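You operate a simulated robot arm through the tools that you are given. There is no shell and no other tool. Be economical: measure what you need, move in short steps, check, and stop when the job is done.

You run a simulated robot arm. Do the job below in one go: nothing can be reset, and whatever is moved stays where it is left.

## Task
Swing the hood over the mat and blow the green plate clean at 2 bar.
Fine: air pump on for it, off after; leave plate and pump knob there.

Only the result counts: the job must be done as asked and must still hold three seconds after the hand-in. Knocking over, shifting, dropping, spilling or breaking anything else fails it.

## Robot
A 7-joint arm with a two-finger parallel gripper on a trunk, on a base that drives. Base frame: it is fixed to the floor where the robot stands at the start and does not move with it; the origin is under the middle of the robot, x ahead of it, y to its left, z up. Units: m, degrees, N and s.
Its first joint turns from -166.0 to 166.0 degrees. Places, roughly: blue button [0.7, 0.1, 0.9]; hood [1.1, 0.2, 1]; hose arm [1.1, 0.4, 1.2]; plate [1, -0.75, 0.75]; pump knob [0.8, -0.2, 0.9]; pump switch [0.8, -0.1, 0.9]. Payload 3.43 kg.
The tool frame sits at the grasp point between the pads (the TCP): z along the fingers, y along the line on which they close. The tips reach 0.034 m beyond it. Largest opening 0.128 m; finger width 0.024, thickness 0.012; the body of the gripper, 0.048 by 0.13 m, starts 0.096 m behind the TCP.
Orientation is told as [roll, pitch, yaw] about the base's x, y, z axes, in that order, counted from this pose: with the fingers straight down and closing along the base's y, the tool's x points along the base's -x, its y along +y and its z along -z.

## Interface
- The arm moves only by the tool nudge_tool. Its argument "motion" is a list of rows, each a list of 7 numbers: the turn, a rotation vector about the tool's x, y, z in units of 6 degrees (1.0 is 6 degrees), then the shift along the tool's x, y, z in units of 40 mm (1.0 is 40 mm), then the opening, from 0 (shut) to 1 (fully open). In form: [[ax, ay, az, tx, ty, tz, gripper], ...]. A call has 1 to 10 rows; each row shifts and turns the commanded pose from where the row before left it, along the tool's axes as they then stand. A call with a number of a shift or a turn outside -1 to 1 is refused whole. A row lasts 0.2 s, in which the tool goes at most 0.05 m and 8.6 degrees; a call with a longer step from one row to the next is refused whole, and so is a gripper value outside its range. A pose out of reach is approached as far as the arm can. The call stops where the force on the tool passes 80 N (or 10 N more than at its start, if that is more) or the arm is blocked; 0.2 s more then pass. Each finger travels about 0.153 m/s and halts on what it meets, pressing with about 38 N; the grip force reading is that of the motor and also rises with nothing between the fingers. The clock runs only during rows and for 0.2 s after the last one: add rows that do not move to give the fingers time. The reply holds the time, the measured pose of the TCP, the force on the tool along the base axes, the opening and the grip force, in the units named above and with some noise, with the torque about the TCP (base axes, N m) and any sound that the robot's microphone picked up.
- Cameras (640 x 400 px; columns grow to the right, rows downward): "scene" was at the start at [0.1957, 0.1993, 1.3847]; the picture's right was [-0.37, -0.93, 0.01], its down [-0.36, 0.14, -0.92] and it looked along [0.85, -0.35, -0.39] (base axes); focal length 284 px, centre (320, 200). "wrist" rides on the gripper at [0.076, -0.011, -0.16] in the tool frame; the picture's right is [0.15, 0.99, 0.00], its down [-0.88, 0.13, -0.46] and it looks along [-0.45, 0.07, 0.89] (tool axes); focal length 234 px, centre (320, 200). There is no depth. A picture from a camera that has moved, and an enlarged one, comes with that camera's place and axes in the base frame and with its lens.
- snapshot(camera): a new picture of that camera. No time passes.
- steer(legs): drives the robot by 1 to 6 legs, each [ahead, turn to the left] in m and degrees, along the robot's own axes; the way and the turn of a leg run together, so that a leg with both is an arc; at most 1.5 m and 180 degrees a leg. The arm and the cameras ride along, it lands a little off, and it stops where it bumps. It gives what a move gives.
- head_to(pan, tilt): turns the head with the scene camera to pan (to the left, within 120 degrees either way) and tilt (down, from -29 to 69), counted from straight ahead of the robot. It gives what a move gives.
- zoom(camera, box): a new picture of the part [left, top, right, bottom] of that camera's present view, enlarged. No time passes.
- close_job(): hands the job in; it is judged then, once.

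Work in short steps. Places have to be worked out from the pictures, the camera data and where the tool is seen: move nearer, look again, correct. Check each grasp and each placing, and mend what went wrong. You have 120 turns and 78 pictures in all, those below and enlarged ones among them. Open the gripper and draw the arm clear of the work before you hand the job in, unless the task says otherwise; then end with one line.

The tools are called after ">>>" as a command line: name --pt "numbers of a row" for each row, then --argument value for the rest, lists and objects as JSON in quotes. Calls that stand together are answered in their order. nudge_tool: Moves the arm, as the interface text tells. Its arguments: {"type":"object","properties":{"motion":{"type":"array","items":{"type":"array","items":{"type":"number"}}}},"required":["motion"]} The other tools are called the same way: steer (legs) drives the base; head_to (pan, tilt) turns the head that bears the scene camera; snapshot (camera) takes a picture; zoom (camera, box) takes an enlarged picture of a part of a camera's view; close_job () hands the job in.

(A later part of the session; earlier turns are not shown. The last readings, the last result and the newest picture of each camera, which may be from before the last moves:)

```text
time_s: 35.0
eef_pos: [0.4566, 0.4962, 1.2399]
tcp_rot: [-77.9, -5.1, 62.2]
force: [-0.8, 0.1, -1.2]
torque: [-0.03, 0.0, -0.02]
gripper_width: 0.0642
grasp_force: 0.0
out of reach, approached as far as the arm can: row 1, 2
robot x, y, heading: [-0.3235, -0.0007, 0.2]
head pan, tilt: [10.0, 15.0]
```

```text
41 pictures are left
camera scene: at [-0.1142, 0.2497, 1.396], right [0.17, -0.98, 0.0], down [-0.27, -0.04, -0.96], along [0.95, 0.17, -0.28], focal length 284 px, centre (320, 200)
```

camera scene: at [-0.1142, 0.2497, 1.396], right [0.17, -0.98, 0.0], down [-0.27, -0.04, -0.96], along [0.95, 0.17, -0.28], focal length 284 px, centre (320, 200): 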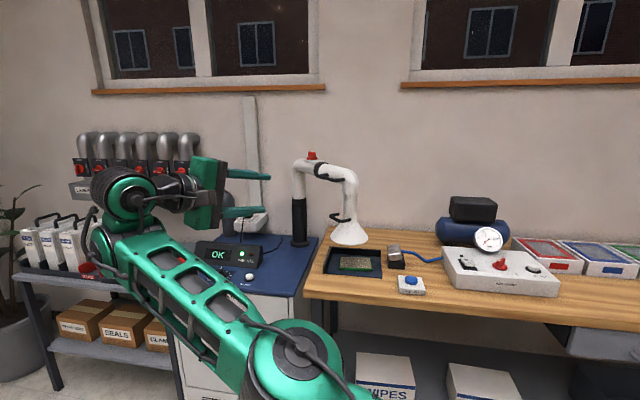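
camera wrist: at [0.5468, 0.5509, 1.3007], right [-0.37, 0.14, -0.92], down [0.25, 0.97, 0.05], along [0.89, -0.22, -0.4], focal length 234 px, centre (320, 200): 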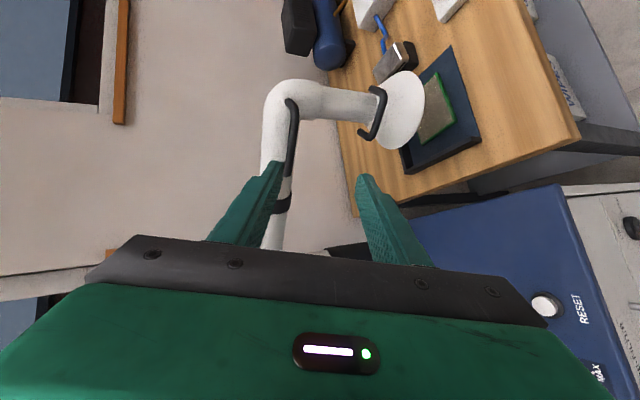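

Moving up works. I'll go up more and combine small moves right to find the free direction.

>>> nudge_tool --pt "0 0 0 0 -1 0 0.5" --pt "0 0 0 0.5 0 0 0.5" --pt "0 0 0 0.5 0 0 0.5" --pt "0 0 0 -0.5 0 0 0.5" --pt "0 0 0 0 0 -0.5 0.5" --pt "0 -0.5 0 0 0 0 0.5" --pt "0 0.5 0 0 0 0 0.5" --pt "0.5 0 0 0 0 0 0.5" --pt "0 0 0.5 0 0 0 0.5" --pt "0 0 -0.5 0 0 0 0.5"

```text
time_s: 37.2
eef_pos: [0.4328, 0.4775, 1.2799]
tcp_rot: [-80.9, -4.8, 62.1]
force: [0.1, 0.0, -0.7]
torque: [0.01, 0.0, 0.0]
gripper_width: 0.0639
grasp_force: 0.0
out of reach, approached as far as the arm can: row 3
robot x, y, heading: [-0.3217, 0.0002, -0.1]
head pan, tilt: [10.0, 15.0]
```

Upward again frees it for moving right, so I'll alternate up and right.

>>> nudge_tool --pt "0 0 0 0 -1 0 0.5" --pt "0 0 0 0.4 -1 0 0.5" --pt "0 0 0 0.5 -0.5 0 0.5" --pt "0 -0.5 0 0.5 -0.5 0 0.5" --pt "0 -0.5 0 0.5 -0.5 0 0.5" --pt "0 -0.5 0 0.5 0 0 0.5" --pt "0 -0.5 0 0.5 0 0 0.5" --pt "0 0 0 0.5 0 0 0.5" --pt "0 0 0 0.5 0 0 0.5"

>>> snapshot --camera "scene"

```text
time_s: 39.2
eef_pos: [0.3886, 0.3146, 1.4013]
tcp_rot: [-82.2, -6.7, 74.2]
force: [0.5, 0.2, -0.3]
torque: [0.0, 0.0, -0.07]
gripper_width: 0.0641
grasp_force: 0.0
robot x, y, heading: [-0.3201, -0.0008, 0.1]
head pan, tilt: [10.0, 15.0]
```

```text
40 pictures are left
camera scene: at [-0.1422, 0.2022, 1.4575], right [-0.45, -0.89, 0.01], down [0.37, -0.2, -0.91], along [0.81, -0.4, 0.42], focal length 284 px, centre (320, 200)
```

scene: 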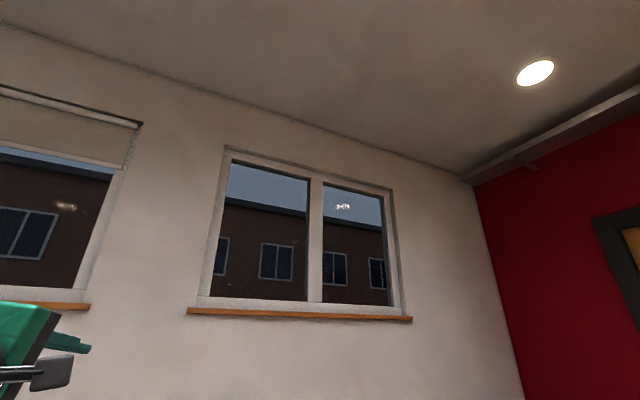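

The arm has pushed the head aside; I'll extend it forward, away from the head, and keep turning.

>>> nudge_tool --pt "0 0 0 0 0 1 0.5" --pt "0 0 0 0 0 1 0.5" --pt "0 0 0 0.3 0 1 0.5" --pt "0 0 0 0.5 0 0.5 0.5" --pt "0 -0.5 0 0.5 0 0 0.5" --pt "0 -0.5 0 0.5 0 0 0.5" --pt "0 0 0 0 0 0 0.5"

>>> snapshot --camera "scene"

```text
time_s: 40.9
eef_pos: [0.5077, 0.2108, 1.3731]
tcp_rot: [-82.8, -7.3, 80.1]
force: [-0.5, 1.0, 0.0]
torque: [0.01, 0.0, 0.01]
gripper_width: 0.0643
grasp_force: 0.1
robot x, y, heading: [-0.32, -0.0007, -0.1]
head pan, tilt: [10.0, 15.0]
```

```text
39 pictures are left
camera scene: at [-0.1143, 0.2498, 1.3961], right [0.17, -0.98, 0.0], down [-0.27, -0.04, -0.96], along [0.95, 0.17, -0.28], focal length 284 px, centre (320, 200)
```

scene: 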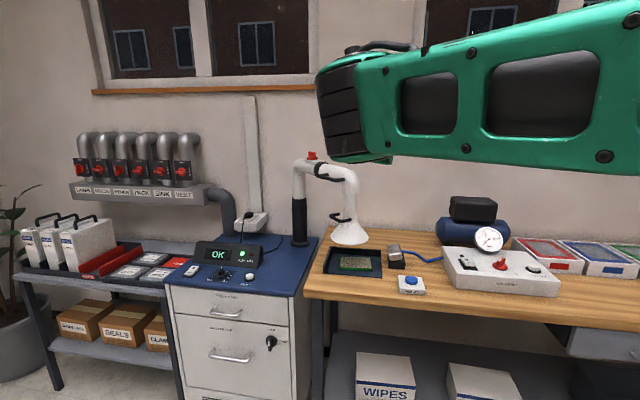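

The elbow is free again. I'll tip the tool downward while moving right.

>>> nudge_tool --pt "-1 0 0 0.4 0.4 0 0.5" --pt "-1 0 0 0.4 0.4 0 0.5" --pt "-1 0 0 0.4 0.4 0 0.5" --pt "-1 0 0 0.4 0.4 0.2 0.5" --pt "-1 0 0 0.4 0.3 0.2 0.5" --pt "-1 0 0 0.4 0.2 0.2 0.5" --pt "-1 0 0 0.4 0 0.3 0.5" --pt "-1 0 0 0.4 0 0.3 0.5"

```text
time_s: 42.6
eef_pos: [0.4938, 0.0969, 1.2493]
tcp_rot: [-34.6, -7.4, 80.2]
force: [0.3, 0.0, 0.6]
torque: [-0.01, -0.03, -0.03]
gripper_width: 0.064
grasp_force: 0.2
robot x, y, heading: [-0.3194, -0.0006, -0.1]
head pan, tilt: [10.0, 15.0]
```

Good. Finish tipping down, then turn yaw back towards 0.

>>> nudge_tool --pt "-1 0 0 0 0 0 0.3" --pt "-1 0 0 0 0 0 0.3" --pt "-1 0 0 0 0 0 0.3" --pt "-1 0 0 0 0 0 0.3" --pt "-1 0 0 0 0 0 0.3" --pt "-0.77 0 0 0 0 0 0.3" --pt "0 0 1 0 0 0 0.3" --pt "0 0 1 0 0 0 0.3" --pt "0 0 1 0 0 0 0.3" --pt "0 0 1 0 0 0 0.3"

>>> nudge_tool --pt "0 0 1 0 0 0 0.3" --pt "0 0 1 0 0 0 0.3" --pt "0 0 1 0 0 0 0.3" --pt "0 0 1 0 0 0 0.3" --pt "0 0 1 0 0 0 0.3" --pt "0 0 1 0 0 0 0.3" --pt "0 0 1 0 0 0 0.3" --pt "0 0 1 0 0 0 0.3" --pt "0 0 1 0 0 0 0.3"

```text
time_s: 44.9
eef_pos: [0.4941, 0.0979, 1.2521]
tcp_rot: [2.7, -6.8, 55.9]
force: [0.7, -0.2, 0.2]
torque: [0.03, 0.0, 0.02]
gripper_width: 0.0386
grasp_force: 0.0
robot x, y, heading: [-0.32, -0.0026, 0.2]
head pan, tilt: [10.0, 15.0]
```

```text
time_s: 46.9
eef_pos: [0.4932, 0.0976, 1.251]
tcp_rot: [7.2, -1.8, 1.9]
force: [-0.2, 0.1, -0.2]
torque: [-0.02, -0.03, 0.01]
gripper_width: 0.0383
grasp_force: 0.0
robot x, y, heading: [-0.3241, 0.0038, -0.2]
head pan, tilt: [10.0, 15.0]
```

Tool is almost level. I'll correct the small roll and look at the right end of the bench from back here.

>>> nudge_tool --pt "1 0.3 0 0 0 0 0.3" --pt "0.2 0 -0.3 0 0 0 0.3"

>>> head_to --pan -30 --tilt 22

>>> snapshot --camera "scene"

```text
time_s: 47.5
eef_pos: [0.4938, 0.0975, 1.2515]
tcp_rot: [0.1, 0.0, 3.8]
force: [-0.1, -0.7, 0.5]
torque: [0.03, -0.01, -0.04]
gripper_width: 0.0387
grasp_force: 0.0
robot x, y, heading: [-0.3201, 0.0007, -0.0]
head pan, tilt: [10.0, 15.0]
```

```text
time_s: 48.5
eef_pos: [0.4917, 0.0974, 1.2516]
tcp_rot: [0.1, 0.0, 4.1]
force: [-0.2, 0.2, 0.0]
torque: [0.0, -0.03, 0.04]
gripper_width: 0.0383
grasp_force: 0.0
robot x, y, heading: [-0.3185, -0.0016, -0.0]
head pan, tilt: [-30.0, 22.0]
```

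```text
38 pictures are left
camera scene: at [-0.1262, 0.1873, 1.385], right [-0.5, -0.87, 0.01], down [-0.34, 0.19, -0.92], along [0.8, -0.46, -0.39], focal length 284 px, centre (320, 200)
```

scene: 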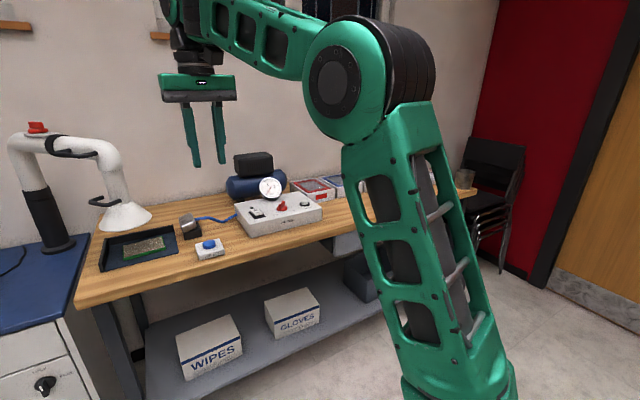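

The arm blocks the view, so I'll turn the robot right by 40° and look straight ahead.

>>> steer --legs '[[0, -40]]'

>>> head_to --pan 10 --tilt 22

>>> snapshot --camera "scene"

```text
time_s: 49.3
eef_pos: [0.4555, 0.0925, 1.278]
tcp_rot: [0.1, -2.0, 3.7]
force: [2.3, -0.4, -0.5]
torque: [-0.04, 0.23, 0.01]
gripper_width: 0.0385
grasp_force: 0.1
robot x, y, heading: [-0.3188, 0.0014, 0.1]
head pan, tilt: [-30.0, 22.0]
stopped in leg 1: the robot was blocked; the commanded pose is now the measured one
```

```text
time_s: 50.4
eef_pos: [0.4571, 0.0922, 1.2771]
tcp_rot: [0.1, -1.9, 3.7]
force: [0.9, -0.3, 1.0]
torque: [-0.01, -0.02, 0.01]
gripper_width: 0.0387
grasp_force: 0.1
robot x, y, heading: [-0.3209, 0.0004, -0.1]
head pan, tilt: [10.0, 22.0]
```

```text
37 pictures are left
camera scene: at [-0.1168, 0.2496, 1.3846], right [0.17, -0.98, 0.0], down [-0.38, -0.06, -0.92], along [0.91, 0.16, -0.39], focal length 284 px, centre (320, 200)
```

scene: 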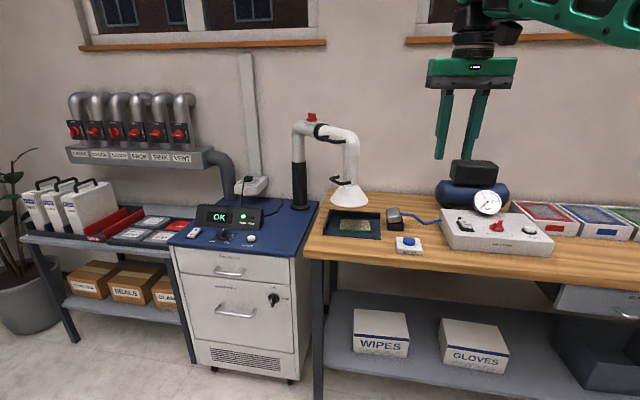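

Something behind blocks the turn. I'll drive ahead 0.15 m and then turn.

>>> steer --legs '[[0.15, 0], [0, -40]]'

>>> snapshot --camera "scene"

```text
time_s: 53.9
eef_pos: [0.485, -0.4251, 1.2781]
tcp_rot: [0.0, -1.9, -36.0]
force: [0.3, -0.1, -0.3]
torque: [-0.02, 0.0, 0.01]
gripper_width: 0.0381
grasp_force: 0.0
robot x, y, heading: [-0.1632, 0.0072, -39.7]
head pan, tilt: [10.0, 22.0]
```

```text
36 pictures are left
camera scene: at [0.1514, 0.0726, 1.3847], right [-0.5, -0.87, 0.0], down [-0.34, 0.19, -0.92], along [0.8, -0.46, -0.39], focal length 284 px, centre (320, 200)
```

scene: 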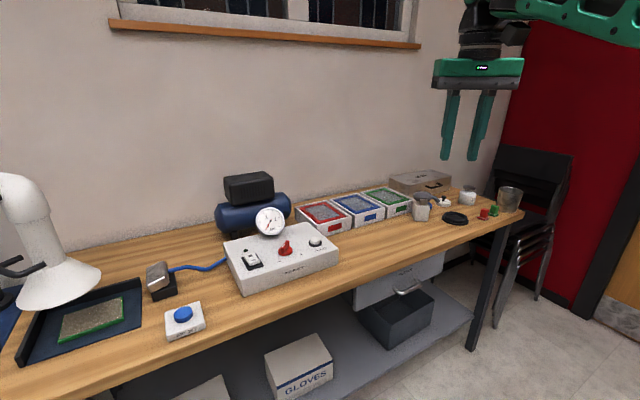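

>>> zoom --camera "scene" --box '[280, 160, 540, 322]'

```text
2.46 times, centred on (410, 241) of scene
camera zoom: at [0.1514, 0.0726, 1.3847], right [-0.5, -0.87, 0.0], down [-0.34, 0.19, -0.92], along [0.8, -0.46, -0.39], focal length 698 px, centre (98, 99)
```

zoom: 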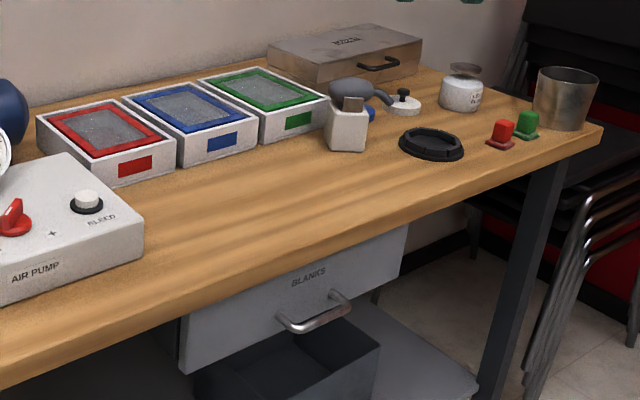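

This is a clear view: nothing else to handle there; the dusty green plate is the one on the mat. From the start spot the switch (0.87,-0.10), knob (0.84,-0.20) and button (0.73,0.095) are all in reach, so I'll return there.

>>> steer --legs '[[0, 39.7], [0.16, 0]]'

>>> head_to --pan -15 --tilt 30

>>> snapshot --camera "scene"

>>> snapshot --camera "wrist"

```text
time_s: 57.4
eef_pos: [0.7593, 0.0832, 1.2861]
tcp_rot: [0.1, -2.6, 3.2]
force: [0.4, 0.2, 0.3]
torque: [-0.03, 0.0, 0.01]
gripper_width: 0.0381
grasp_force: 0.0
robot x, y, heading: [-0.0038, 0.0024, -0.1]
head pan, tilt: [10.0, 22.0]
```

```text
time_s: 58.2
eef_pos: [0.7423, 0.0834, 1.2965]
tcp_rot: [0.1, -3.3, 3.2]
force: [0.2, -0.1, 0.0]
torque: [-0.02, -0.01, 0.0]
gripper_width: 0.0384
grasp_force: 0.0
robot x, y, heading: [-0.002, 0.0018, -0.6]
head pan, tilt: [-15.0, 30.0]
```

```text
34 pictures are left
camera scene: at [0.1965, 0.2132, 1.372], right [-0.27, -0.96, 0.0], down [-0.49, 0.13, -0.86], along [0.83, -0.23, -0.51], focal length 284 px, centre (320, 200)
```

scene: 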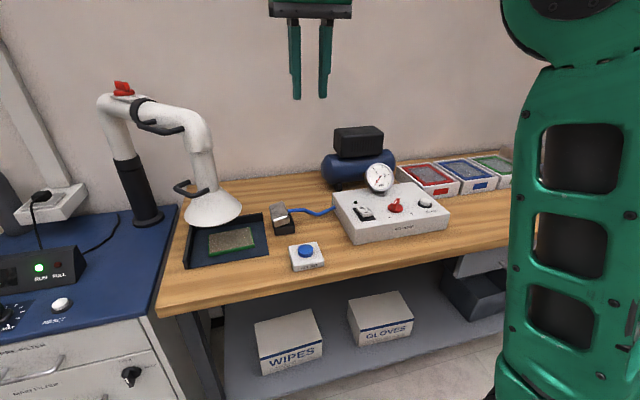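

```text
33 pictures are left
camera wrist: at [0.6592, 0.0676, 1.4528], right [-0.2, 0.98, -0.01], down [0.84, 0.18, 0.51], along [0.5, 0.1, -0.86], focal length 234 px, centre (320, 200)
```

wrist: 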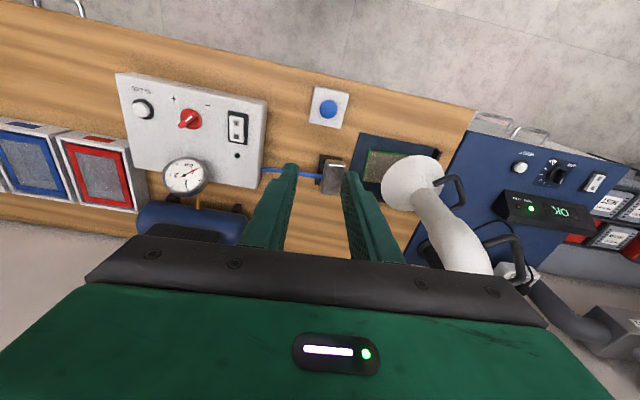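

I'll zoom in on the pump panel to see the rocker switch's marks and which half is up.

>>> zoom --camera "wrist" --box '[110, 70, 290, 182]'

>>> zoom --camera "scene" --box '[330, 150, 460, 231]'

```text
3.56 times, centred on (200, 126) of wrist
camera zoom: at [0.6592, 0.0676, 1.4528], right [-0.2, 0.98, -0.01], down [0.84, 0.18, 0.51], along [0.5, 0.1, -0.86], focal length 833 px, centre (747, 463)
```

zoom: 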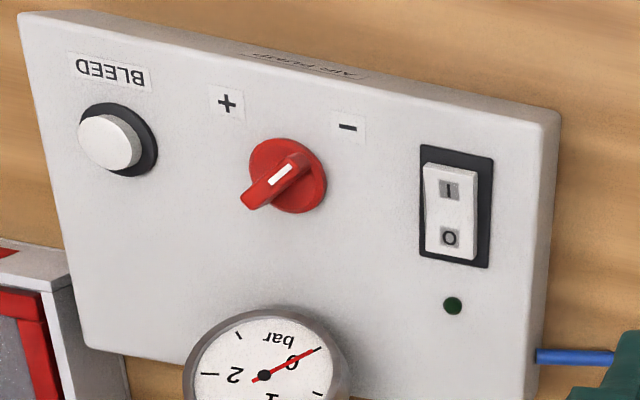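

```text
4.92 times, centred on (395, 190) of scene
camera zoom: at [0.1965, 0.2132, 1.372], right [-0.27, -0.96, 0.0], down [-0.49, 0.13, -0.86], along [0.83, -0.23, -0.51], focal length 1397 px, centre (-49, 247)
```

zoom: 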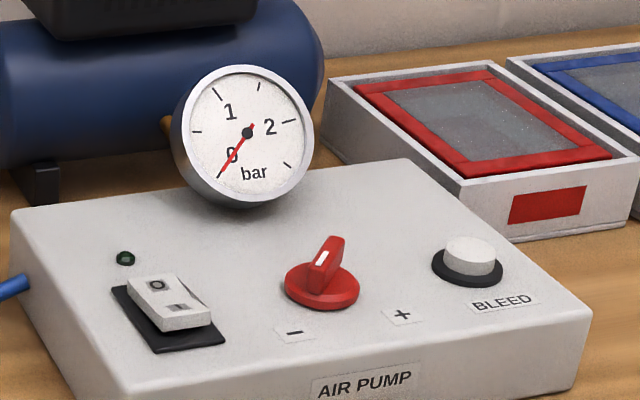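

The "I" end is the robot-side half, at about (0.812, −0.094, 0.92). I'll close the fingers, level the tool and come in above it.

>>> nudge_tool --pt "0 0.55 0.53 0 0 0 0" --pt "0 0 0 -0.29 -0.74 0.7 0" --pt "0 0 0 -0.29 -0.74 0.7 0" --pt "0 0 0 -0.29 -0.74 0.7 0" --pt "0 0 0 -0.29 -0.74 0.7 0" --pt "0 0 0 -0.29 -0.74 0.7 0" --pt "0 0 0 -0.29 -0.74 0.7 0" --pt "0 0 0 0 0 1 0" --pt "0 0 0 0 0 0 0"

>>> snapshot --camera "wrist"

>>> zoom --camera "scene" --box '[320, 110, 460, 250]'

```text
time_s: 60.2
eef_pos: [0.8095, -0.0951, 1.0884]
tcp_rot: [0.2, 0.0, 0.0]
force: [0.0, -0.1, 0.0]
torque: [0.03, -0.02, 0.02]
gripper_width: 0.0
grasp_force: 32.4
robot x, y, heading: [-0.0038, 0.0084, -0.5]
head pan, tilt: [-15.0, 30.0]
```

```text
30 pictures are left
camera wrist: at [0.7356, -0.1058, 1.2486], right [-0.15, 0.99, 0.0], down [0.88, 0.13, 0.46], along [0.45, 0.07, -0.89], focal length 234 px, centre (320, 200)
```

wrist: 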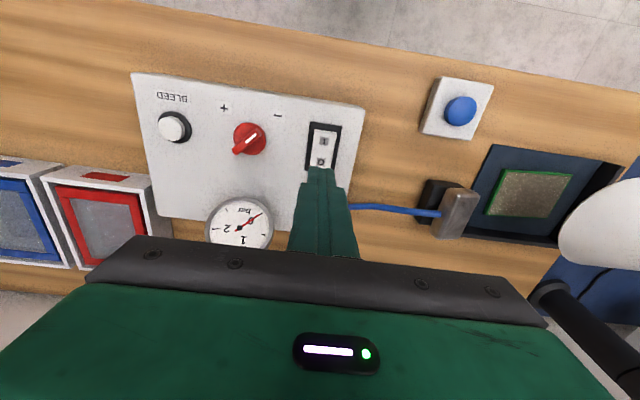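

```text
2.86 times, centred on (390, 180) of scene
camera zoom: at [0.1964, 0.2131, 1.372], right [-0.27, -0.96, 0.0], down [-0.49, 0.13, -0.86], along [0.83, -0.23, -0.51], focal length 811 px, centre (120, 257)
```

zoom: 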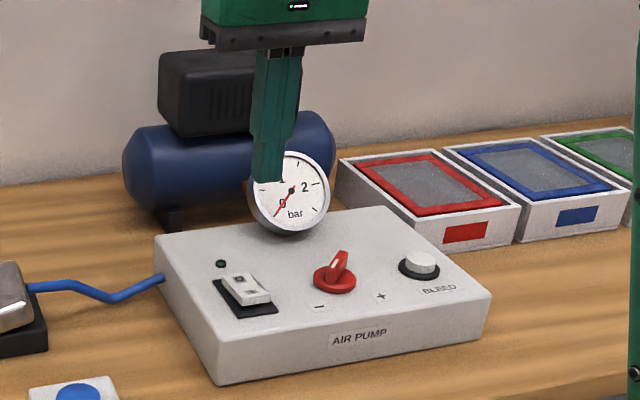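

Aligned within a few mm (I'll shift 6 mm to the left). Descending to just above the rocker, then in small steps.

>>> nudge_tool --pt "0 0 0 0.05 0.15 0.9 0" --pt "0 0 0 0 0 0.9 0" --pt "0 0 0 0 0 0.9 0" --pt "0 0 0 0 0 0 0"

>>> nudge_tool --pt "0 0 0 0 0 0.2 0" --pt "0 0 0 0 0 0.2 0" --pt "0 0 0 0 0 0.15 0"

>>> zoom --camera "scene" --box '[320, 130, 460, 250]'

```text
time_s: 61.2
eef_pos: [0.8094, -0.0891, 0.9795]
tcp_rot: [0.2, 0.0, 0.1]
force: [-0.1, -0.1, -0.5]
torque: [0.01, -0.03, 0.01]
gripper_width: 0.0
grasp_force: 33.1
robot x, y, heading: [-0.0037, 0.0049, -0.3]
head pan, tilt: [-15.0, 30.0]
```

```text
time_s: 62.0
eef_pos: [0.7994, -0.0893, 0.9774]
tcp_rot: [0.2, -1.4, 0.0]
force: [0.4, 0.4, -1.1]
torque: [0.02, 0.03, 0.0]
gripper_width: 0.0
grasp_force: 33.2
robot x, y, heading: [-0.0008, 0.0052, -0.5]
head pan, tilt: [-15.0, 30.0]
stopped in row 3: the force on the tool passed its limit at 88 N (the readings are from after the stop); the commanded pose is now the measured one
```

```text
3.33 times, centred on (390, 190) of scene
camera zoom: at [0.1966, 0.2131, 1.372], right [-0.27, -0.96, 0.0], down [-0.49, 0.13, -0.86], along [0.83, -0.23, -0.51], focal length 946 px, centre (87, 233)
```

zoom: 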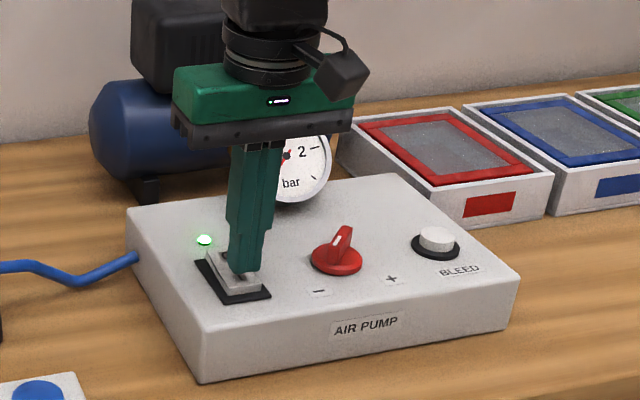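

The green lamp is lit: pump on. The rocker surface is at z≈0.94, so the panel is a bit higher than I assumed. I'll rise and look at the knob and gauge.

>>> nudge_tool --pt "0 0.2 0 -0.2 0 -0.8 0" --pt "0 0 0 0 -0.6 -0.8 0.3" --pt "0 0 0 0 -0.6 -0.5 0.4" --pt "0 0 0 0 -0.6 0 0.4" --pt "0 0 0 0 -0.6 0 0.4" --pt "0 0 0 0 0 0 0.4"

>>> snapshot --camera "wrist"

>>> zoom --camera "scene" --box '[320, 130, 460, 250]'

```text
time_s: 63.4
eef_pos: [0.8075, -0.1849, 1.0619]
tcp_rot: [0.1, -0.2, -0.1]
force: [0.1, 0.0, -0.2]
torque: [0.01, 0.0, 0.01]
gripper_width: 0.0509
grasp_force: 0.1
robot x, y, heading: [-0.0035, 0.0002, -0.4]
head pan, tilt: [-15.0, 30.0]
```

```text
27 pictures are left
camera wrist: at [0.732, -0.1961, 1.2225], right [-0.15, 0.99, 0.0], down [0.88, 0.13, 0.46], along [0.45, 0.07, -0.89], focal length 234 px, centre (320, 200)
```

wrist: 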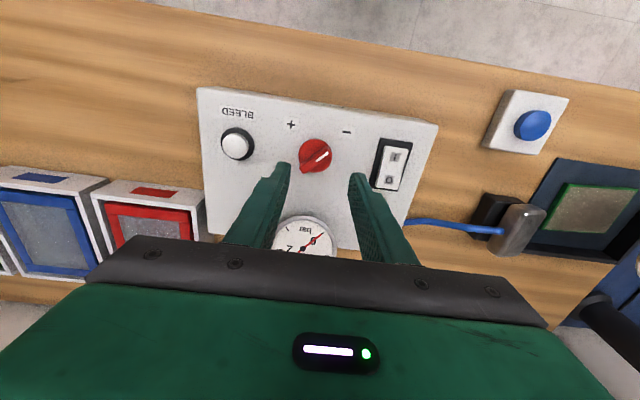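

```text
3.33 times, centred on (390, 190) of scene
camera zoom: at [0.1964, 0.2131, 1.372], right [-0.27, -0.96, 0.0], down [-0.49, 0.13, -0.86], along [0.83, -0.23, -0.51], focal length 946 px, centre (87, 233)
```

zoom: 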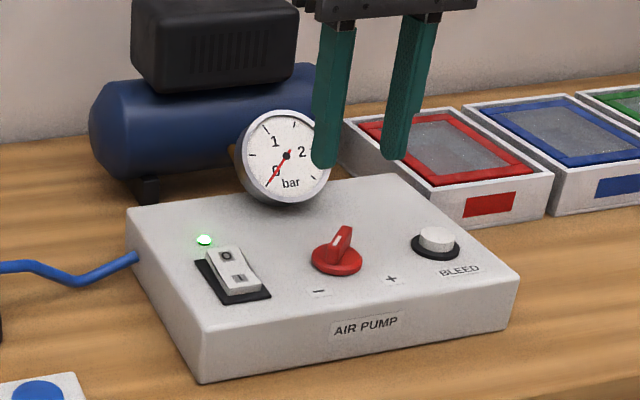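

The gauge still reads 0 with the knob's pointer at "−". The knob is at about (0.815, −0.189), with its wing along heading 131°, so I'll turn the gripper to yaw −49° above it.

>>> nudge_tool --pt "0 0 0 -0.19 -0.1 0 0.4" --pt "0 0 1 0 0 0 0.4" --pt "0 0 1 0 0 0 0.4" --pt "0 0 1 0 0 0 0.4" --pt "0 0 1 0 0 0 0.4" --pt "0 0 1 0 0 0 0.4" --pt "0 0 1 0 0 0 0.4" --pt "0 0 1 0 0 0 0.4" --pt "0 0 1 0 0 0 0.4" --pt "0 0 0.2 0 0 0.3 0.4"

>>> snapshot --camera "wrist"

```text
time_s: 65.6
eef_pos: [0.8141, -0.1902, 1.0497]
tcp_rot: [0.2, 0.0, -49.3]
force: [-0.2, 0.2, -0.2]
torque: [0.0, 0.03, -0.02]
gripper_width: 0.051
grasp_force: 0.1
robot x, y, heading: [-0.0019, 0.0026, -0.2]
head pan, tilt: [-15.0, 30.0]
```

```text
25 pictures are left
camera wrist: at [0.7562, -0.1389, 1.2098], right [0.65, 0.76, 0.0], down [0.67, -0.58, 0.46], along [0.35, -0.3, -0.89], focal length 234 px, centre (320, 200)
```

wrist: 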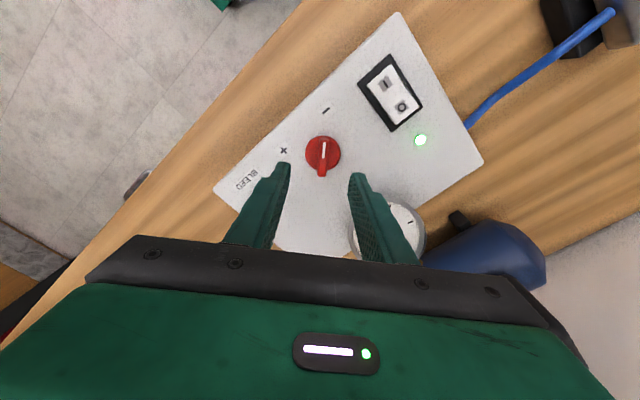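

The wing is aligned between the fingers. I'll descend and close on it.

>>> nudge_tool --pt "0 0 0 0 0 0.85 0.4" --pt "0 0 0 0 0 0.8 0.4" --pt "0 0 0 0 0 0 0.4" --pt "0 0 0 0 0 0 0.2" --pt "0 0 0 0 0 0 0" --pt "0 0 0 0 0 0 0"

>>> zoom --camera "scene" --box '[320, 130, 460, 250]'

```text
time_s: 67.0
eef_pos: [0.8166, -0.1876, 0.9829]
tcp_rot: [0.3, -0.3, -48.9]
force: [27.5, 15.5, -5.0]
torque: [-0.42, -1.88, 0.1]
gripper_width: 0.0106
grasp_force: 44.9
robot x, y, heading: [-0.0012, 0.0036, -0.2]
head pan, tilt: [-15.0, 30.0]
```

```text
3.33 times, centred on (390, 190) of scene
camera zoom: at [0.1978, 0.2136, 1.3717], right [-0.27, -0.96, 0.0], down [-0.49, 0.13, -0.86], along [0.83, -0.23, -0.51], focal length 946 px, centre (87, 233)
```

zoom: 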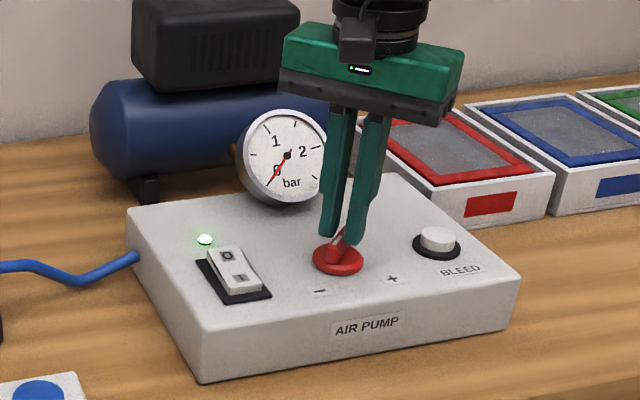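

Held (10.6 mm). I'll recentre by 3 mm and turn clockwise 30° as a test, then read the gauge.

>>> nudge_tool --pt "0 0 0 0 0.08 0 0" --pt "0 0 1 0 0 0 0" --pt "0 0 1 0 0 0 0" --pt "0 0 1 0 0 0 0" --pt "0 0 1 0 0 0 0" --pt "0 0 1 0 0 0 0" --pt "0 0 0 0 0 0 0"

>>> zoom --camera "scene" --box '[320, 130, 460, 250]'

```text
time_s: 68.6
eef_pos: [0.8194, -0.1858, 0.9827]
tcp_rot: [0.4, -0.1, -79.2]
force: [38.8, 7.9, 6.0]
torque: [1.06, -1.09, 0.15]
gripper_width: 0.0107
grasp_force: 44.6
robot x, y, heading: [-0.0018, 0.0012, -0.3]
head pan, tilt: [-15.0, 30.0]
```

```text
3.33 times, centred on (390, 190) of scene
camera zoom: at [0.1979, 0.2134, 1.3717], right [-0.27, -0.96, 0.0], down [-0.49, 0.13, -0.86], along [0.83, -0.23, -0.51], focal length 946 px, centre (87, 233)
```

zoom: 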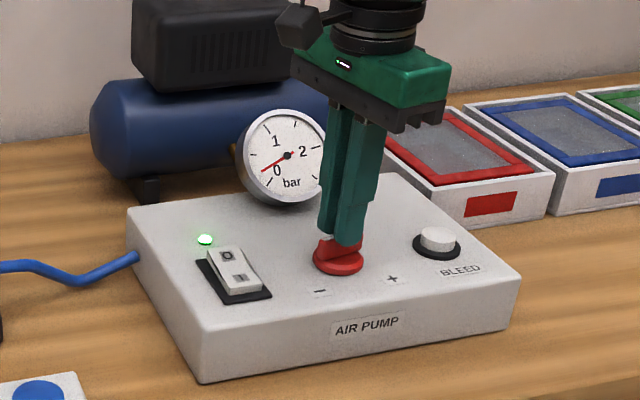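

The pressure rose to about 0.25 bar for 30°, so clockwise is right, and 2 bar needs about 240° in total. I'll recentre and continue 54°.

>>> nudge_tool --pt "0 0 0 0 0.1 0 0" --pt "0 0 1 0 0 0 0" --pt "0 0 1 0 0 0 0" --pt "0 0 1 0 0 0 0" --pt "0 0 1 0 0 0 0" --pt "0 0 1 0 0 0 0" --pt "0 0 1 0 0 0 0" --pt "0 0 1 0 0 0 0" --pt "0 0 1 0 0 0 0" --pt "0 0 1 0 0 0 0"

```text
time_s: 70.8
eef_pos: [0.8231, -0.1878, 0.9831]
tcp_rot: [0.1, 0.2, -133.4]
force: [9.6, -5.3, 2.5]
torque: [-0.8, 0.22, 0.06]
gripper_width: 0.0106
grasp_force: 44.4
robot x, y, heading: [-0.0034, 0.0037, -0.4]
head pan, tilt: [-15.0, 30.0]
```

Reached −133° without trouble. I'll continue another 30° and read the gauge.

>>> nudge_tool --pt "0 0 1 0 0 0 0" --pt "0 0 1 0 0 0 0" --pt "0 0 1 0 0 0 0" --pt "0 0 1 0 0 0 0" --pt "0 0 1 0 0 0 0" --pt "0 0 0 0 0 0 0"

>>> zoom --camera "scene" --box '[320, 130, 460, 250]'

```text
time_s: 72.2
eef_pos: [0.8242, -0.188, 0.9841]
tcp_rot: [0.1, 0.4, -163.3]
force: [28.6, -30.3, 0.7]
torque: [-1.36, 0.22, 0.13]
gripper_width: 0.0108
grasp_force: 43.9
robot x, y, heading: [-0.0031, 0.001, -0.4]
head pan, tilt: [-15.0, 30.0]
```

```text
3.33 times, centred on (390, 190) of scene
camera zoom: at [0.1978, 0.2119, 1.372], right [-0.27, -0.96, 0.0], down [-0.49, 0.13, -0.86], along [0.83, -0.23, -0.51], focal length 946 px, centre (87, 233)
```

zoom: 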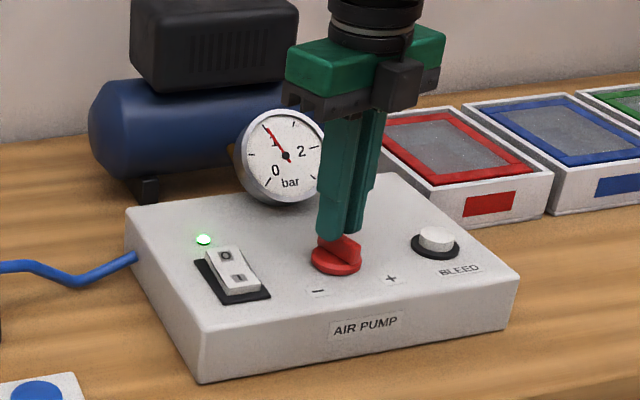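

Gauge reads 1.0 bar after 114° of turning, so a further 114° is needed. I'll release, rise, and turn the gripper back by 180° for a fresh grip.

>>> nudge_tool --pt "0 0 0 0 0 0 0.3" --pt "0 0 0 0 0 0 0.4" --pt "0 0 0 0 0 -0.8 0.4" --pt "0 0 0 0 0 -0.8 0.4" --pt "0 0 -1 0 0 0 0.4" --pt "0 0 -1 0 0 0 0.4" --pt "0 0 -1 0 0 0 0.4" --pt "0 0 -1 0 0 0 0.4" --pt "0 0 -1 0 0 0 0.4" --pt "0 0 -1 0 0 0 0.4"

>>> nudge_tool --pt "0 0 -1 0 0 0 0.4" --pt "0 0 -1 0 0 0 0.4" --pt "0 0 -1 0 0 0 0.4" --pt "0 0 -1 0 0 0 0.4" --pt "0 0 -1 0 0 0 0.4" --pt "0 0 -1 0 0 0 0.4" --pt "0 0 -1 0 0 0 0.4" --pt "0 0 -1 0 0 0 0.4" --pt "0 0 -1 0 0 0 0.4" --pt "0 0 -1 0 0 0 0.4"

>>> nudge_tool --pt "0 0 -1 0 0 0 0.4" --pt "0 0 -1 0 0 0 0.4" --pt "0 0 -1 0 0 0 0.4" --pt "0 0 -1 0 0 0 0.4" --pt "0 0 -1 0 0 0 0.4" --pt "0 0 -1 0 0 0 0.4" --pt "0 0 -1 0 0 0 0.4" --pt "0 0 -1 0 0 0 0.4" --pt "0 0 -1 0 0 0 0.4" --pt "0 0 -1 0 0 0 0.4"

>>> nudge_tool --pt "0 0 -1 0 0 0 0.4" --pt "0 0 -1 0 0 0 0.4" --pt "0 0 -1 0 0 0 0.4" --pt "0 0 -1 0 0 0 0.4" --pt "0 0 0 0 0 0 0.4"

>>> snapshot --camera "wrist"

```text
time_s: 74.4
eef_pos: [0.8221, -0.1865, 1.0477]
tcp_rot: [0.1, 0.1, -127.0]
force: [0.4, 0.7, 0.9]
torque: [0.0, -0.02, 0.0]
gripper_width: 0.0513
grasp_force: 0.0
robot x, y, heading: [-0.0012, 0.005, -0.5]
head pan, tilt: [-15.0, 30.0]
```

```text
time_s: 76.6
eef_pos: [0.8204, -0.1862, 1.0478]
tcp_rot: [0.3, 0.0, -67.2]
force: [0.3, 0.3, -0.5]
torque: [-0.01, 0.01, 0.0]
gripper_width: 0.0513
grasp_force: 0.1
robot x, y, heading: [-0.0012, 0.0031, -0.2]
head pan, tilt: [-15.0, 30.0]
```

```text
time_s: 78.8
eef_pos: [0.8213, -0.1867, 1.0471]
tcp_rot: [0.1, 0.0, -7.1]
force: [0.0, 0.0, -1.0]
torque: [0.0, -0.04, -0.01]
gripper_width: 0.0508
grasp_force: 0.0
robot x, y, heading: [-0.0015, 0.0022, -0.2]
head pan, tilt: [-15.0, 30.0]
```

```text
time_s: 80.0
eef_pos: [0.8216, -0.1872, 1.0477]
tcp_rot: [0.2, -0.2, 17.0]
force: [-0.1, 0.3, 0.7]
torque: [-0.04, -0.02, -0.01]
gripper_width: 0.0512
grasp_force: 0.0
robot x, y, heading: [-0.0027, 0.0027, -0.4]
head pan, tilt: [-15.0, 30.0]
```

```text
21 pictures are left
camera wrist: at [0.7518, -0.2186, 1.208], right [-0.43, 0.9, 0.0], down [0.8, 0.38, 0.46], along [0.41, 0.2, -0.89], focal length 234 px, centre (320, 200)
```

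wrist: 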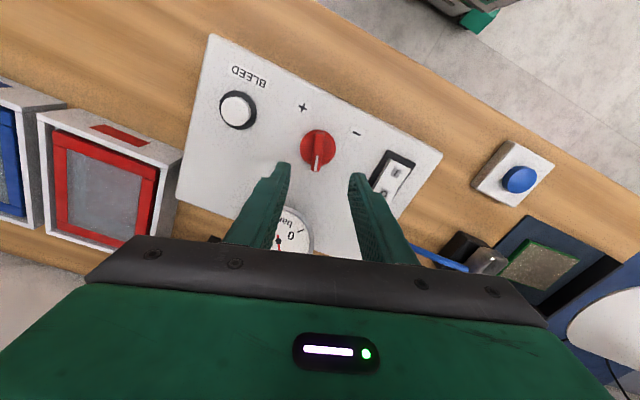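

The wing is aligned again. Descend, grip, and turn clockwise about 90° first.

>>> nudge_tool --pt "0 0 0 0 0 0.85 0.4" --pt "0 0 0 0 0 0.77 0.4" --pt "0 0 0 0 0 0 0.2" --pt "0 0 0 0 0 0 0" --pt "0 0 0 0 0 0 0" --pt "0 0 1 0 0 0 0" --pt "0 0 1 0 0 0 0" --pt "0 0 1 0 0 0 0" --pt "0 0 1 0 0 0 0" --pt "0 0 1 0 0 0 0"

>>> nudge_tool --pt "0 0 1 0 0 0 0" --pt "0 0 1 0 0 0 0" --pt "0 0 1 0 0 0 0" --pt "0 0 1 0 0 0 0" --pt "0 0 1 0 0 0 0" --pt "0 0 1 0 0 0 0" --pt "0 0 1 0 0 0 0" --pt "0 0 1 0 0 0 0" --pt "0 0 1 0 0 0 0" --pt "0 0 1 0 0 0 0"

>>> nudge_tool --pt "0 0 1 0 0 0 0" --pt "0 0 1 0 0 0 0" --pt "0 0 0.5 0 0 0 0" --pt "0 0 0 0 0 0 0" --pt "0 0 0 0 0 0 0"

>>> zoom --camera "scene" --box '[360, 155, 410, 205]'

```text
time_s: 82.2
eef_pos: [0.8214, -0.1918, 0.9817]
tcp_rot: [0.1, -0.4, -13.6]
force: [28.8, -47.2, -1.0]
torque: [-1.52, -0.81, 0.1]
gripper_width: 0.0106
grasp_force: 44.3
robot x, y, heading: [-0.0027, 0.0034, -0.3]
head pan, tilt: [-15.0, 30.0]
```

```text
time_s: 84.4
eef_pos: [0.8191, -0.1905, 0.9818]
tcp_rot: [-0.1, 0.0, -73.7]
force: [-11.0, -42.2, -3.0]
torque: [-1.11, 0.41, 0.02]
gripper_width: 0.0107
grasp_force: 44.3
robot x, y, heading: [-0.0036, 0.0049, -0.1]
head pan, tilt: [-15.0, 30.0]
```

```text
time_s: 85.6
eef_pos: [0.821, -0.189, 0.9827]
tcp_rot: [0.1, 0.2, -88.5]
force: [-21.4, -37.5, -12.2]
torque: [-1.24, 0.69, 0.03]
gripper_width: 0.011
grasp_force: 44.9
robot x, y, heading: [-0.0044, 0.0065, -0.1]
head pan, tilt: [-15.0, 30.0]
```

```text
8.00 times, centred on (385, 180) of scene
camera zoom: at [0.1961, 0.2115, 1.3723], right [-0.27, -0.96, 0.0], down [-0.49, 0.13, -0.86], along [0.83, -0.23, -0.51], focal length 2270 px, centre (-200, 360)
```

zoom: 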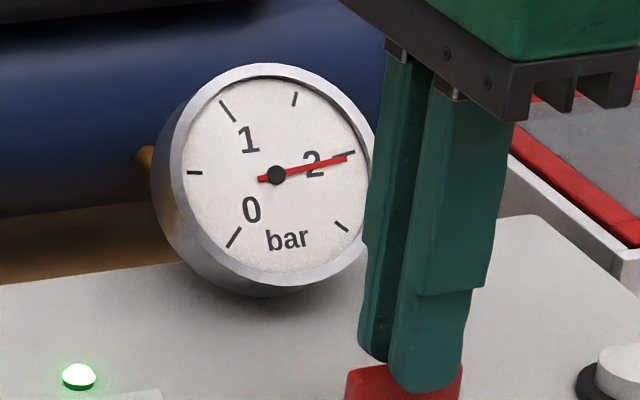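

The gauge reads very close to 2 bar, maybe 0.02 over. I'll turn back by 2°, release, rise and check.

>>> nudge_tool --pt "0 0 -0.35 0 0 0 0" --pt "0 0 0 0 0 0 0" --pt "0 0 0 0 0 0 0.3" --pt "0 0 0 0 0 0 0.4" --pt "0 0 0 0 0 -0.8 0.4" --pt "0 0 0 0 0 -0.8 0.4" --pt "0 0 0 0 0 -0.5 0.4"

>>> zoom --camera "scene" --box '[360, 155, 410, 205]'

```text
time_s: 87.2
eef_pos: [0.8201, -0.1852, 1.0678]
tcp_rot: [0.1, 0.1, -86.0]
force: [-0.5, 0.6, 0.0]
torque: [0.02, -0.01, -0.01]
gripper_width: 0.0513
grasp_force: 0.0
robot x, y, heading: [0.001, 0.0023, -0.5]
head pan, tilt: [-15.0, 30.0]
```

```text
8.00 times, centred on (385, 180) of scene
camera zoom: at [0.1965, 0.213, 1.372], right [-0.27, -0.96, 0.0], down [-0.49, 0.13, -0.86], along [0.83, -0.23, -0.51], focal length 2270 px, centre (-200, 360)
```

zoom: 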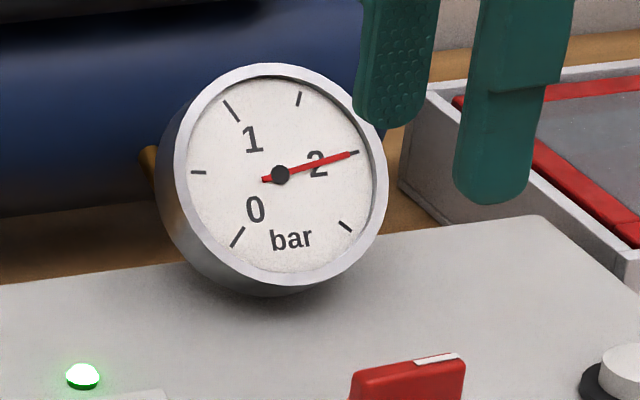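

Exactly 2 bar. Now I'll close the fingers, turn the gripper to yaw 0 and move above the blue button at about (0.744, 0.095, 0.89).

>>> nudge_tool --pt "0 0 -1 0 0 0 0.2" --pt "0 0 -1 0 0 0 0" --pt "0 0 -1 0 0 0 0" --pt "0 0 -1 0 0 0 0" --pt "0 0 -1 0 0 0 0" --pt "0 0 -1 0 0 0 0" --pt "0 0 -1 0 0 0 0" --pt "0 0 -1 0 0 0 0" --pt "0 0 -1 0 0 0 0" --pt "0 0 -1 0 0 0 0"

>>> nudge_tool --pt "0 0 -1 0 0 0 0" --pt "0 0 -1 0 0 0 0" --pt "0 0 -1 0 0 0 0" --pt "0 0 -1 0 0 0 0" --pt "0 0 -0.3 0 0 0 0"

>>> nudge_tool --pt "0 0 0 0.3 0.9 0 0" --pt "0 0 0 0.3 0.9 0 0" --pt "0 0 0 0.3 0.9 0 0" --pt "0 0 0 0.3 0.9 0 0" --pt "0 0 0 0.3 0.9 0 0" --pt "0 0 0 0.2 0.9 0.4 0" --pt "0 0 0 0.2 0.9 0.4 0" --pt "0 0 0 0 0.7 0.3 0" --pt "0 0 0 0 0 0 0"

>>> snapshot --camera "wrist"

```text
time_s: 89.4
eef_pos: [0.8218, -0.1868, 1.067]
tcp_rot: [0.1, -0.1, -25.9]
force: [0.3, 0.2, 0.4]
torque: [0.0, 0.01, 0.02]
gripper_width: 0.0
grasp_force: 33.0
robot x, y, heading: [0.0011, 0.0026, -0.3]
head pan, tilt: [-15.0, 30.0]
```

```text
time_s: 90.6
eef_pos: [0.8216, -0.1864, 1.0667]
tcp_rot: [0.1, -0.3, -0.2]
force: [0.2, 0.5, 1.3]
torque: [0.0, -0.01, 0.03]
gripper_width: 0.0
grasp_force: 33.3
robot x, y, heading: [-0.0047, 0.0028, -0.2]
head pan, tilt: [-15.0, 30.0]
```

```text
time_s: 92.6
eef_pos: [0.7462, 0.0929, 1.0246]
tcp_rot: [0.1, -0.2, -0.3]
force: [0.0, 0.0, 0.3]
torque: [0.0, 0.03, -0.01]
gripper_width: 0.0
grasp_force: 32.6
robot x, y, heading: [-0.0061, 0.0044, -0.4]
head pan, tilt: [-15.0, 30.0]
```

```text
18 pictures are left
camera wrist: at [0.6708, 0.0825, 1.1843], right [-0.14, 0.99, 0.0], down [0.88, 0.12, 0.46], along [0.45, 0.07, -0.89], focal length 234 px, centre (320, 200)
```

wrist: 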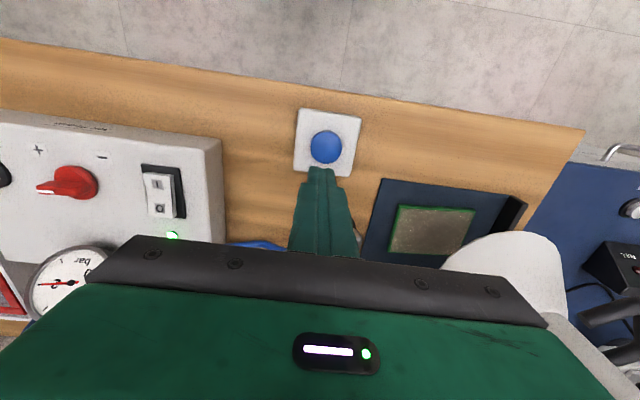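

The button is 9 mm further left; the hood covers the mat well. I'll correct and descend to just above the button, then press in small steps.

>>> nudge_tool --pt "0 0 0 0.08 0.23 0.7 0" --pt "0 0 0 0 0 0.7 0" --pt "0 0 0 0 0 0.6 0" --pt "0 0 0 0 0 0 0"

>>> nudge_tool --pt "0 0 0 0 0 0.15 0" --pt "0 0 0 0 0 0.15 0" --pt "0 0 0 0 0 0.15 0" --pt "0 0 0 0 0 0.15 0"

>>> zoom --camera "scene" --box '[170, 160, 410, 290]'

```text
time_s: 93.6
eef_pos: [0.7431, 0.1029, 0.9429]
tcp_rot: [0.1, -0.3, -0.3]
force: [0.5, -0.3, 0.4]
torque: [-0.01, -0.02, 0.01]
gripper_width: 0.0004
grasp_force: 33.2
robot x, y, heading: [-0.0043, 0.0029, -0.4]
head pan, tilt: [-15.0, 30.0]
```

```text
time_s: 94.6
eef_pos: [0.7427, 0.1024, 0.9207]
tcp_rot: [0.1, -0.3, -0.3]
force: [-2.2, -5.2, 19.9]
torque: [-0.21, 0.03, 0.01]
gripper_width: 0.0
grasp_force: 33.4
robot x, y, heading: [-0.0017, 0.003, -0.4]
head pan, tilt: [-15.0, 30.0]
heard: click
```

```text
2.67 times, centred on (290, 225) of scene
camera zoom: at [0.1956, 0.2128, 1.3722], right [-0.27, -0.96, 0.0], down [-0.49, 0.13, -0.86], along [0.83, -0.23, -0.51], focal length 757 px, centre (400, 133)
```

zoom: 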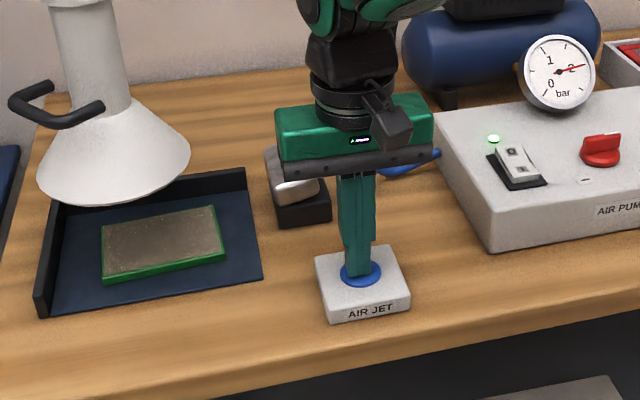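

The button clicked and is held down, with the dust perhaps already thinning. I'll hold it for two more seconds and look again.

>>> nudge_tool --pt "0 0 0 0 0 0 0" --pt "0 0 0 0 0 0 0" --pt "0 0 0 0 0 0 0" --pt "0 0 0 0 0 0 0" --pt "0 0 0 0 0 0 0" --pt "0 0 0 0 0 0 0" --pt "0 0 0 0 0 0 0" --pt "0 0 0 0 0 0 0" --pt "0 0 0 0 0 0 0" --pt "0 0 0 0 0 0 0"

>>> zoom --camera "scene" --box '[170, 160, 410, 290]'

```text
time_s: 96.8
eef_pos: [0.7435, 0.1036, 0.9198]
tcp_rot: [0.1, -0.2, -0.2]
force: [7.3, -4.4, 23.9]
torque: [-0.2, -0.23, 0.01]
gripper_width: 0.0
grasp_force: 33.2
robot x, y, heading: [-0.0026, 0.0039, -0.2]
head pan, tilt: [-15.0, 30.0]
```

```text
2.67 times, centred on (290, 225) of scene
camera zoom: at [0.1959, 0.2128, 1.3721], right [-0.27, -0.96, 0.0], down [-0.49, 0.13, -0.86], along [0.83, -0.23, -0.51], focal length 757 px, centre (400, 133)
```

zoom: 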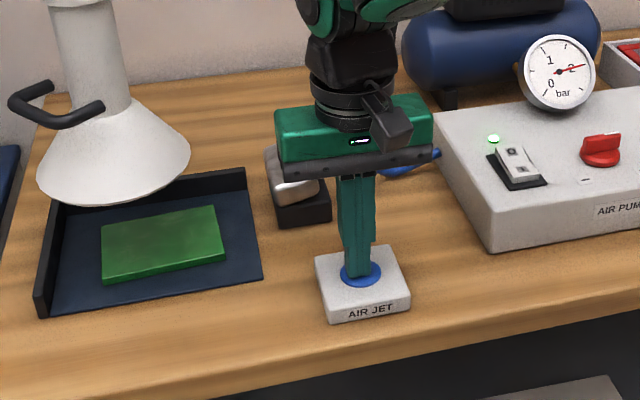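

Plate is now almost entirely green. I'll hold another two seconds to be sure.

>>> nudge_tool --pt "0 0 0 0 0 0 0" --pt "0 0 0 0 0 0 0" --pt "0 0 0 0 0 0 0" --pt "0 0 0 0 0 0 0" --pt "0 0 0 0 0 0 0" --pt "0 0 0 0 0 0 0" --pt "0 0 0 0 0 0 0" --pt "0 0 0 0 0 0 0" --pt "0 0 0 0 0 0 0" --pt "0 0 0 0 0 0 0"

>>> zoom --camera "scene" --box '[180, 200, 280, 270]'

```text
time_s: 99.0
eef_pos: [0.743, 0.1036, 0.9205]
tcp_rot: [0.1, -0.2, -0.3]
force: [2.8, 0.6, 23.7]
torque: [-0.03, -0.17, -0.01]
gripper_width: 0.0002
grasp_force: 33.3
robot x, y, heading: [-0.0044, 0.0068, -0.5]
head pan, tilt: [-15.0, 30.0]
```

```text
5.71 times, centred on (230, 235) of scene
camera zoom: at [0.1957, 0.213, 1.3721], right [-0.27, -0.96, 0.0], down [-0.49, 0.13, -0.86], along [0.83, -0.23, -0.51], focal length 1621 px, centre (834, 0)
```

zoom: 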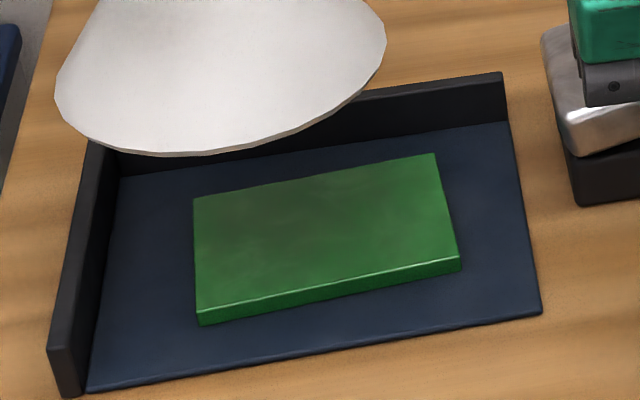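

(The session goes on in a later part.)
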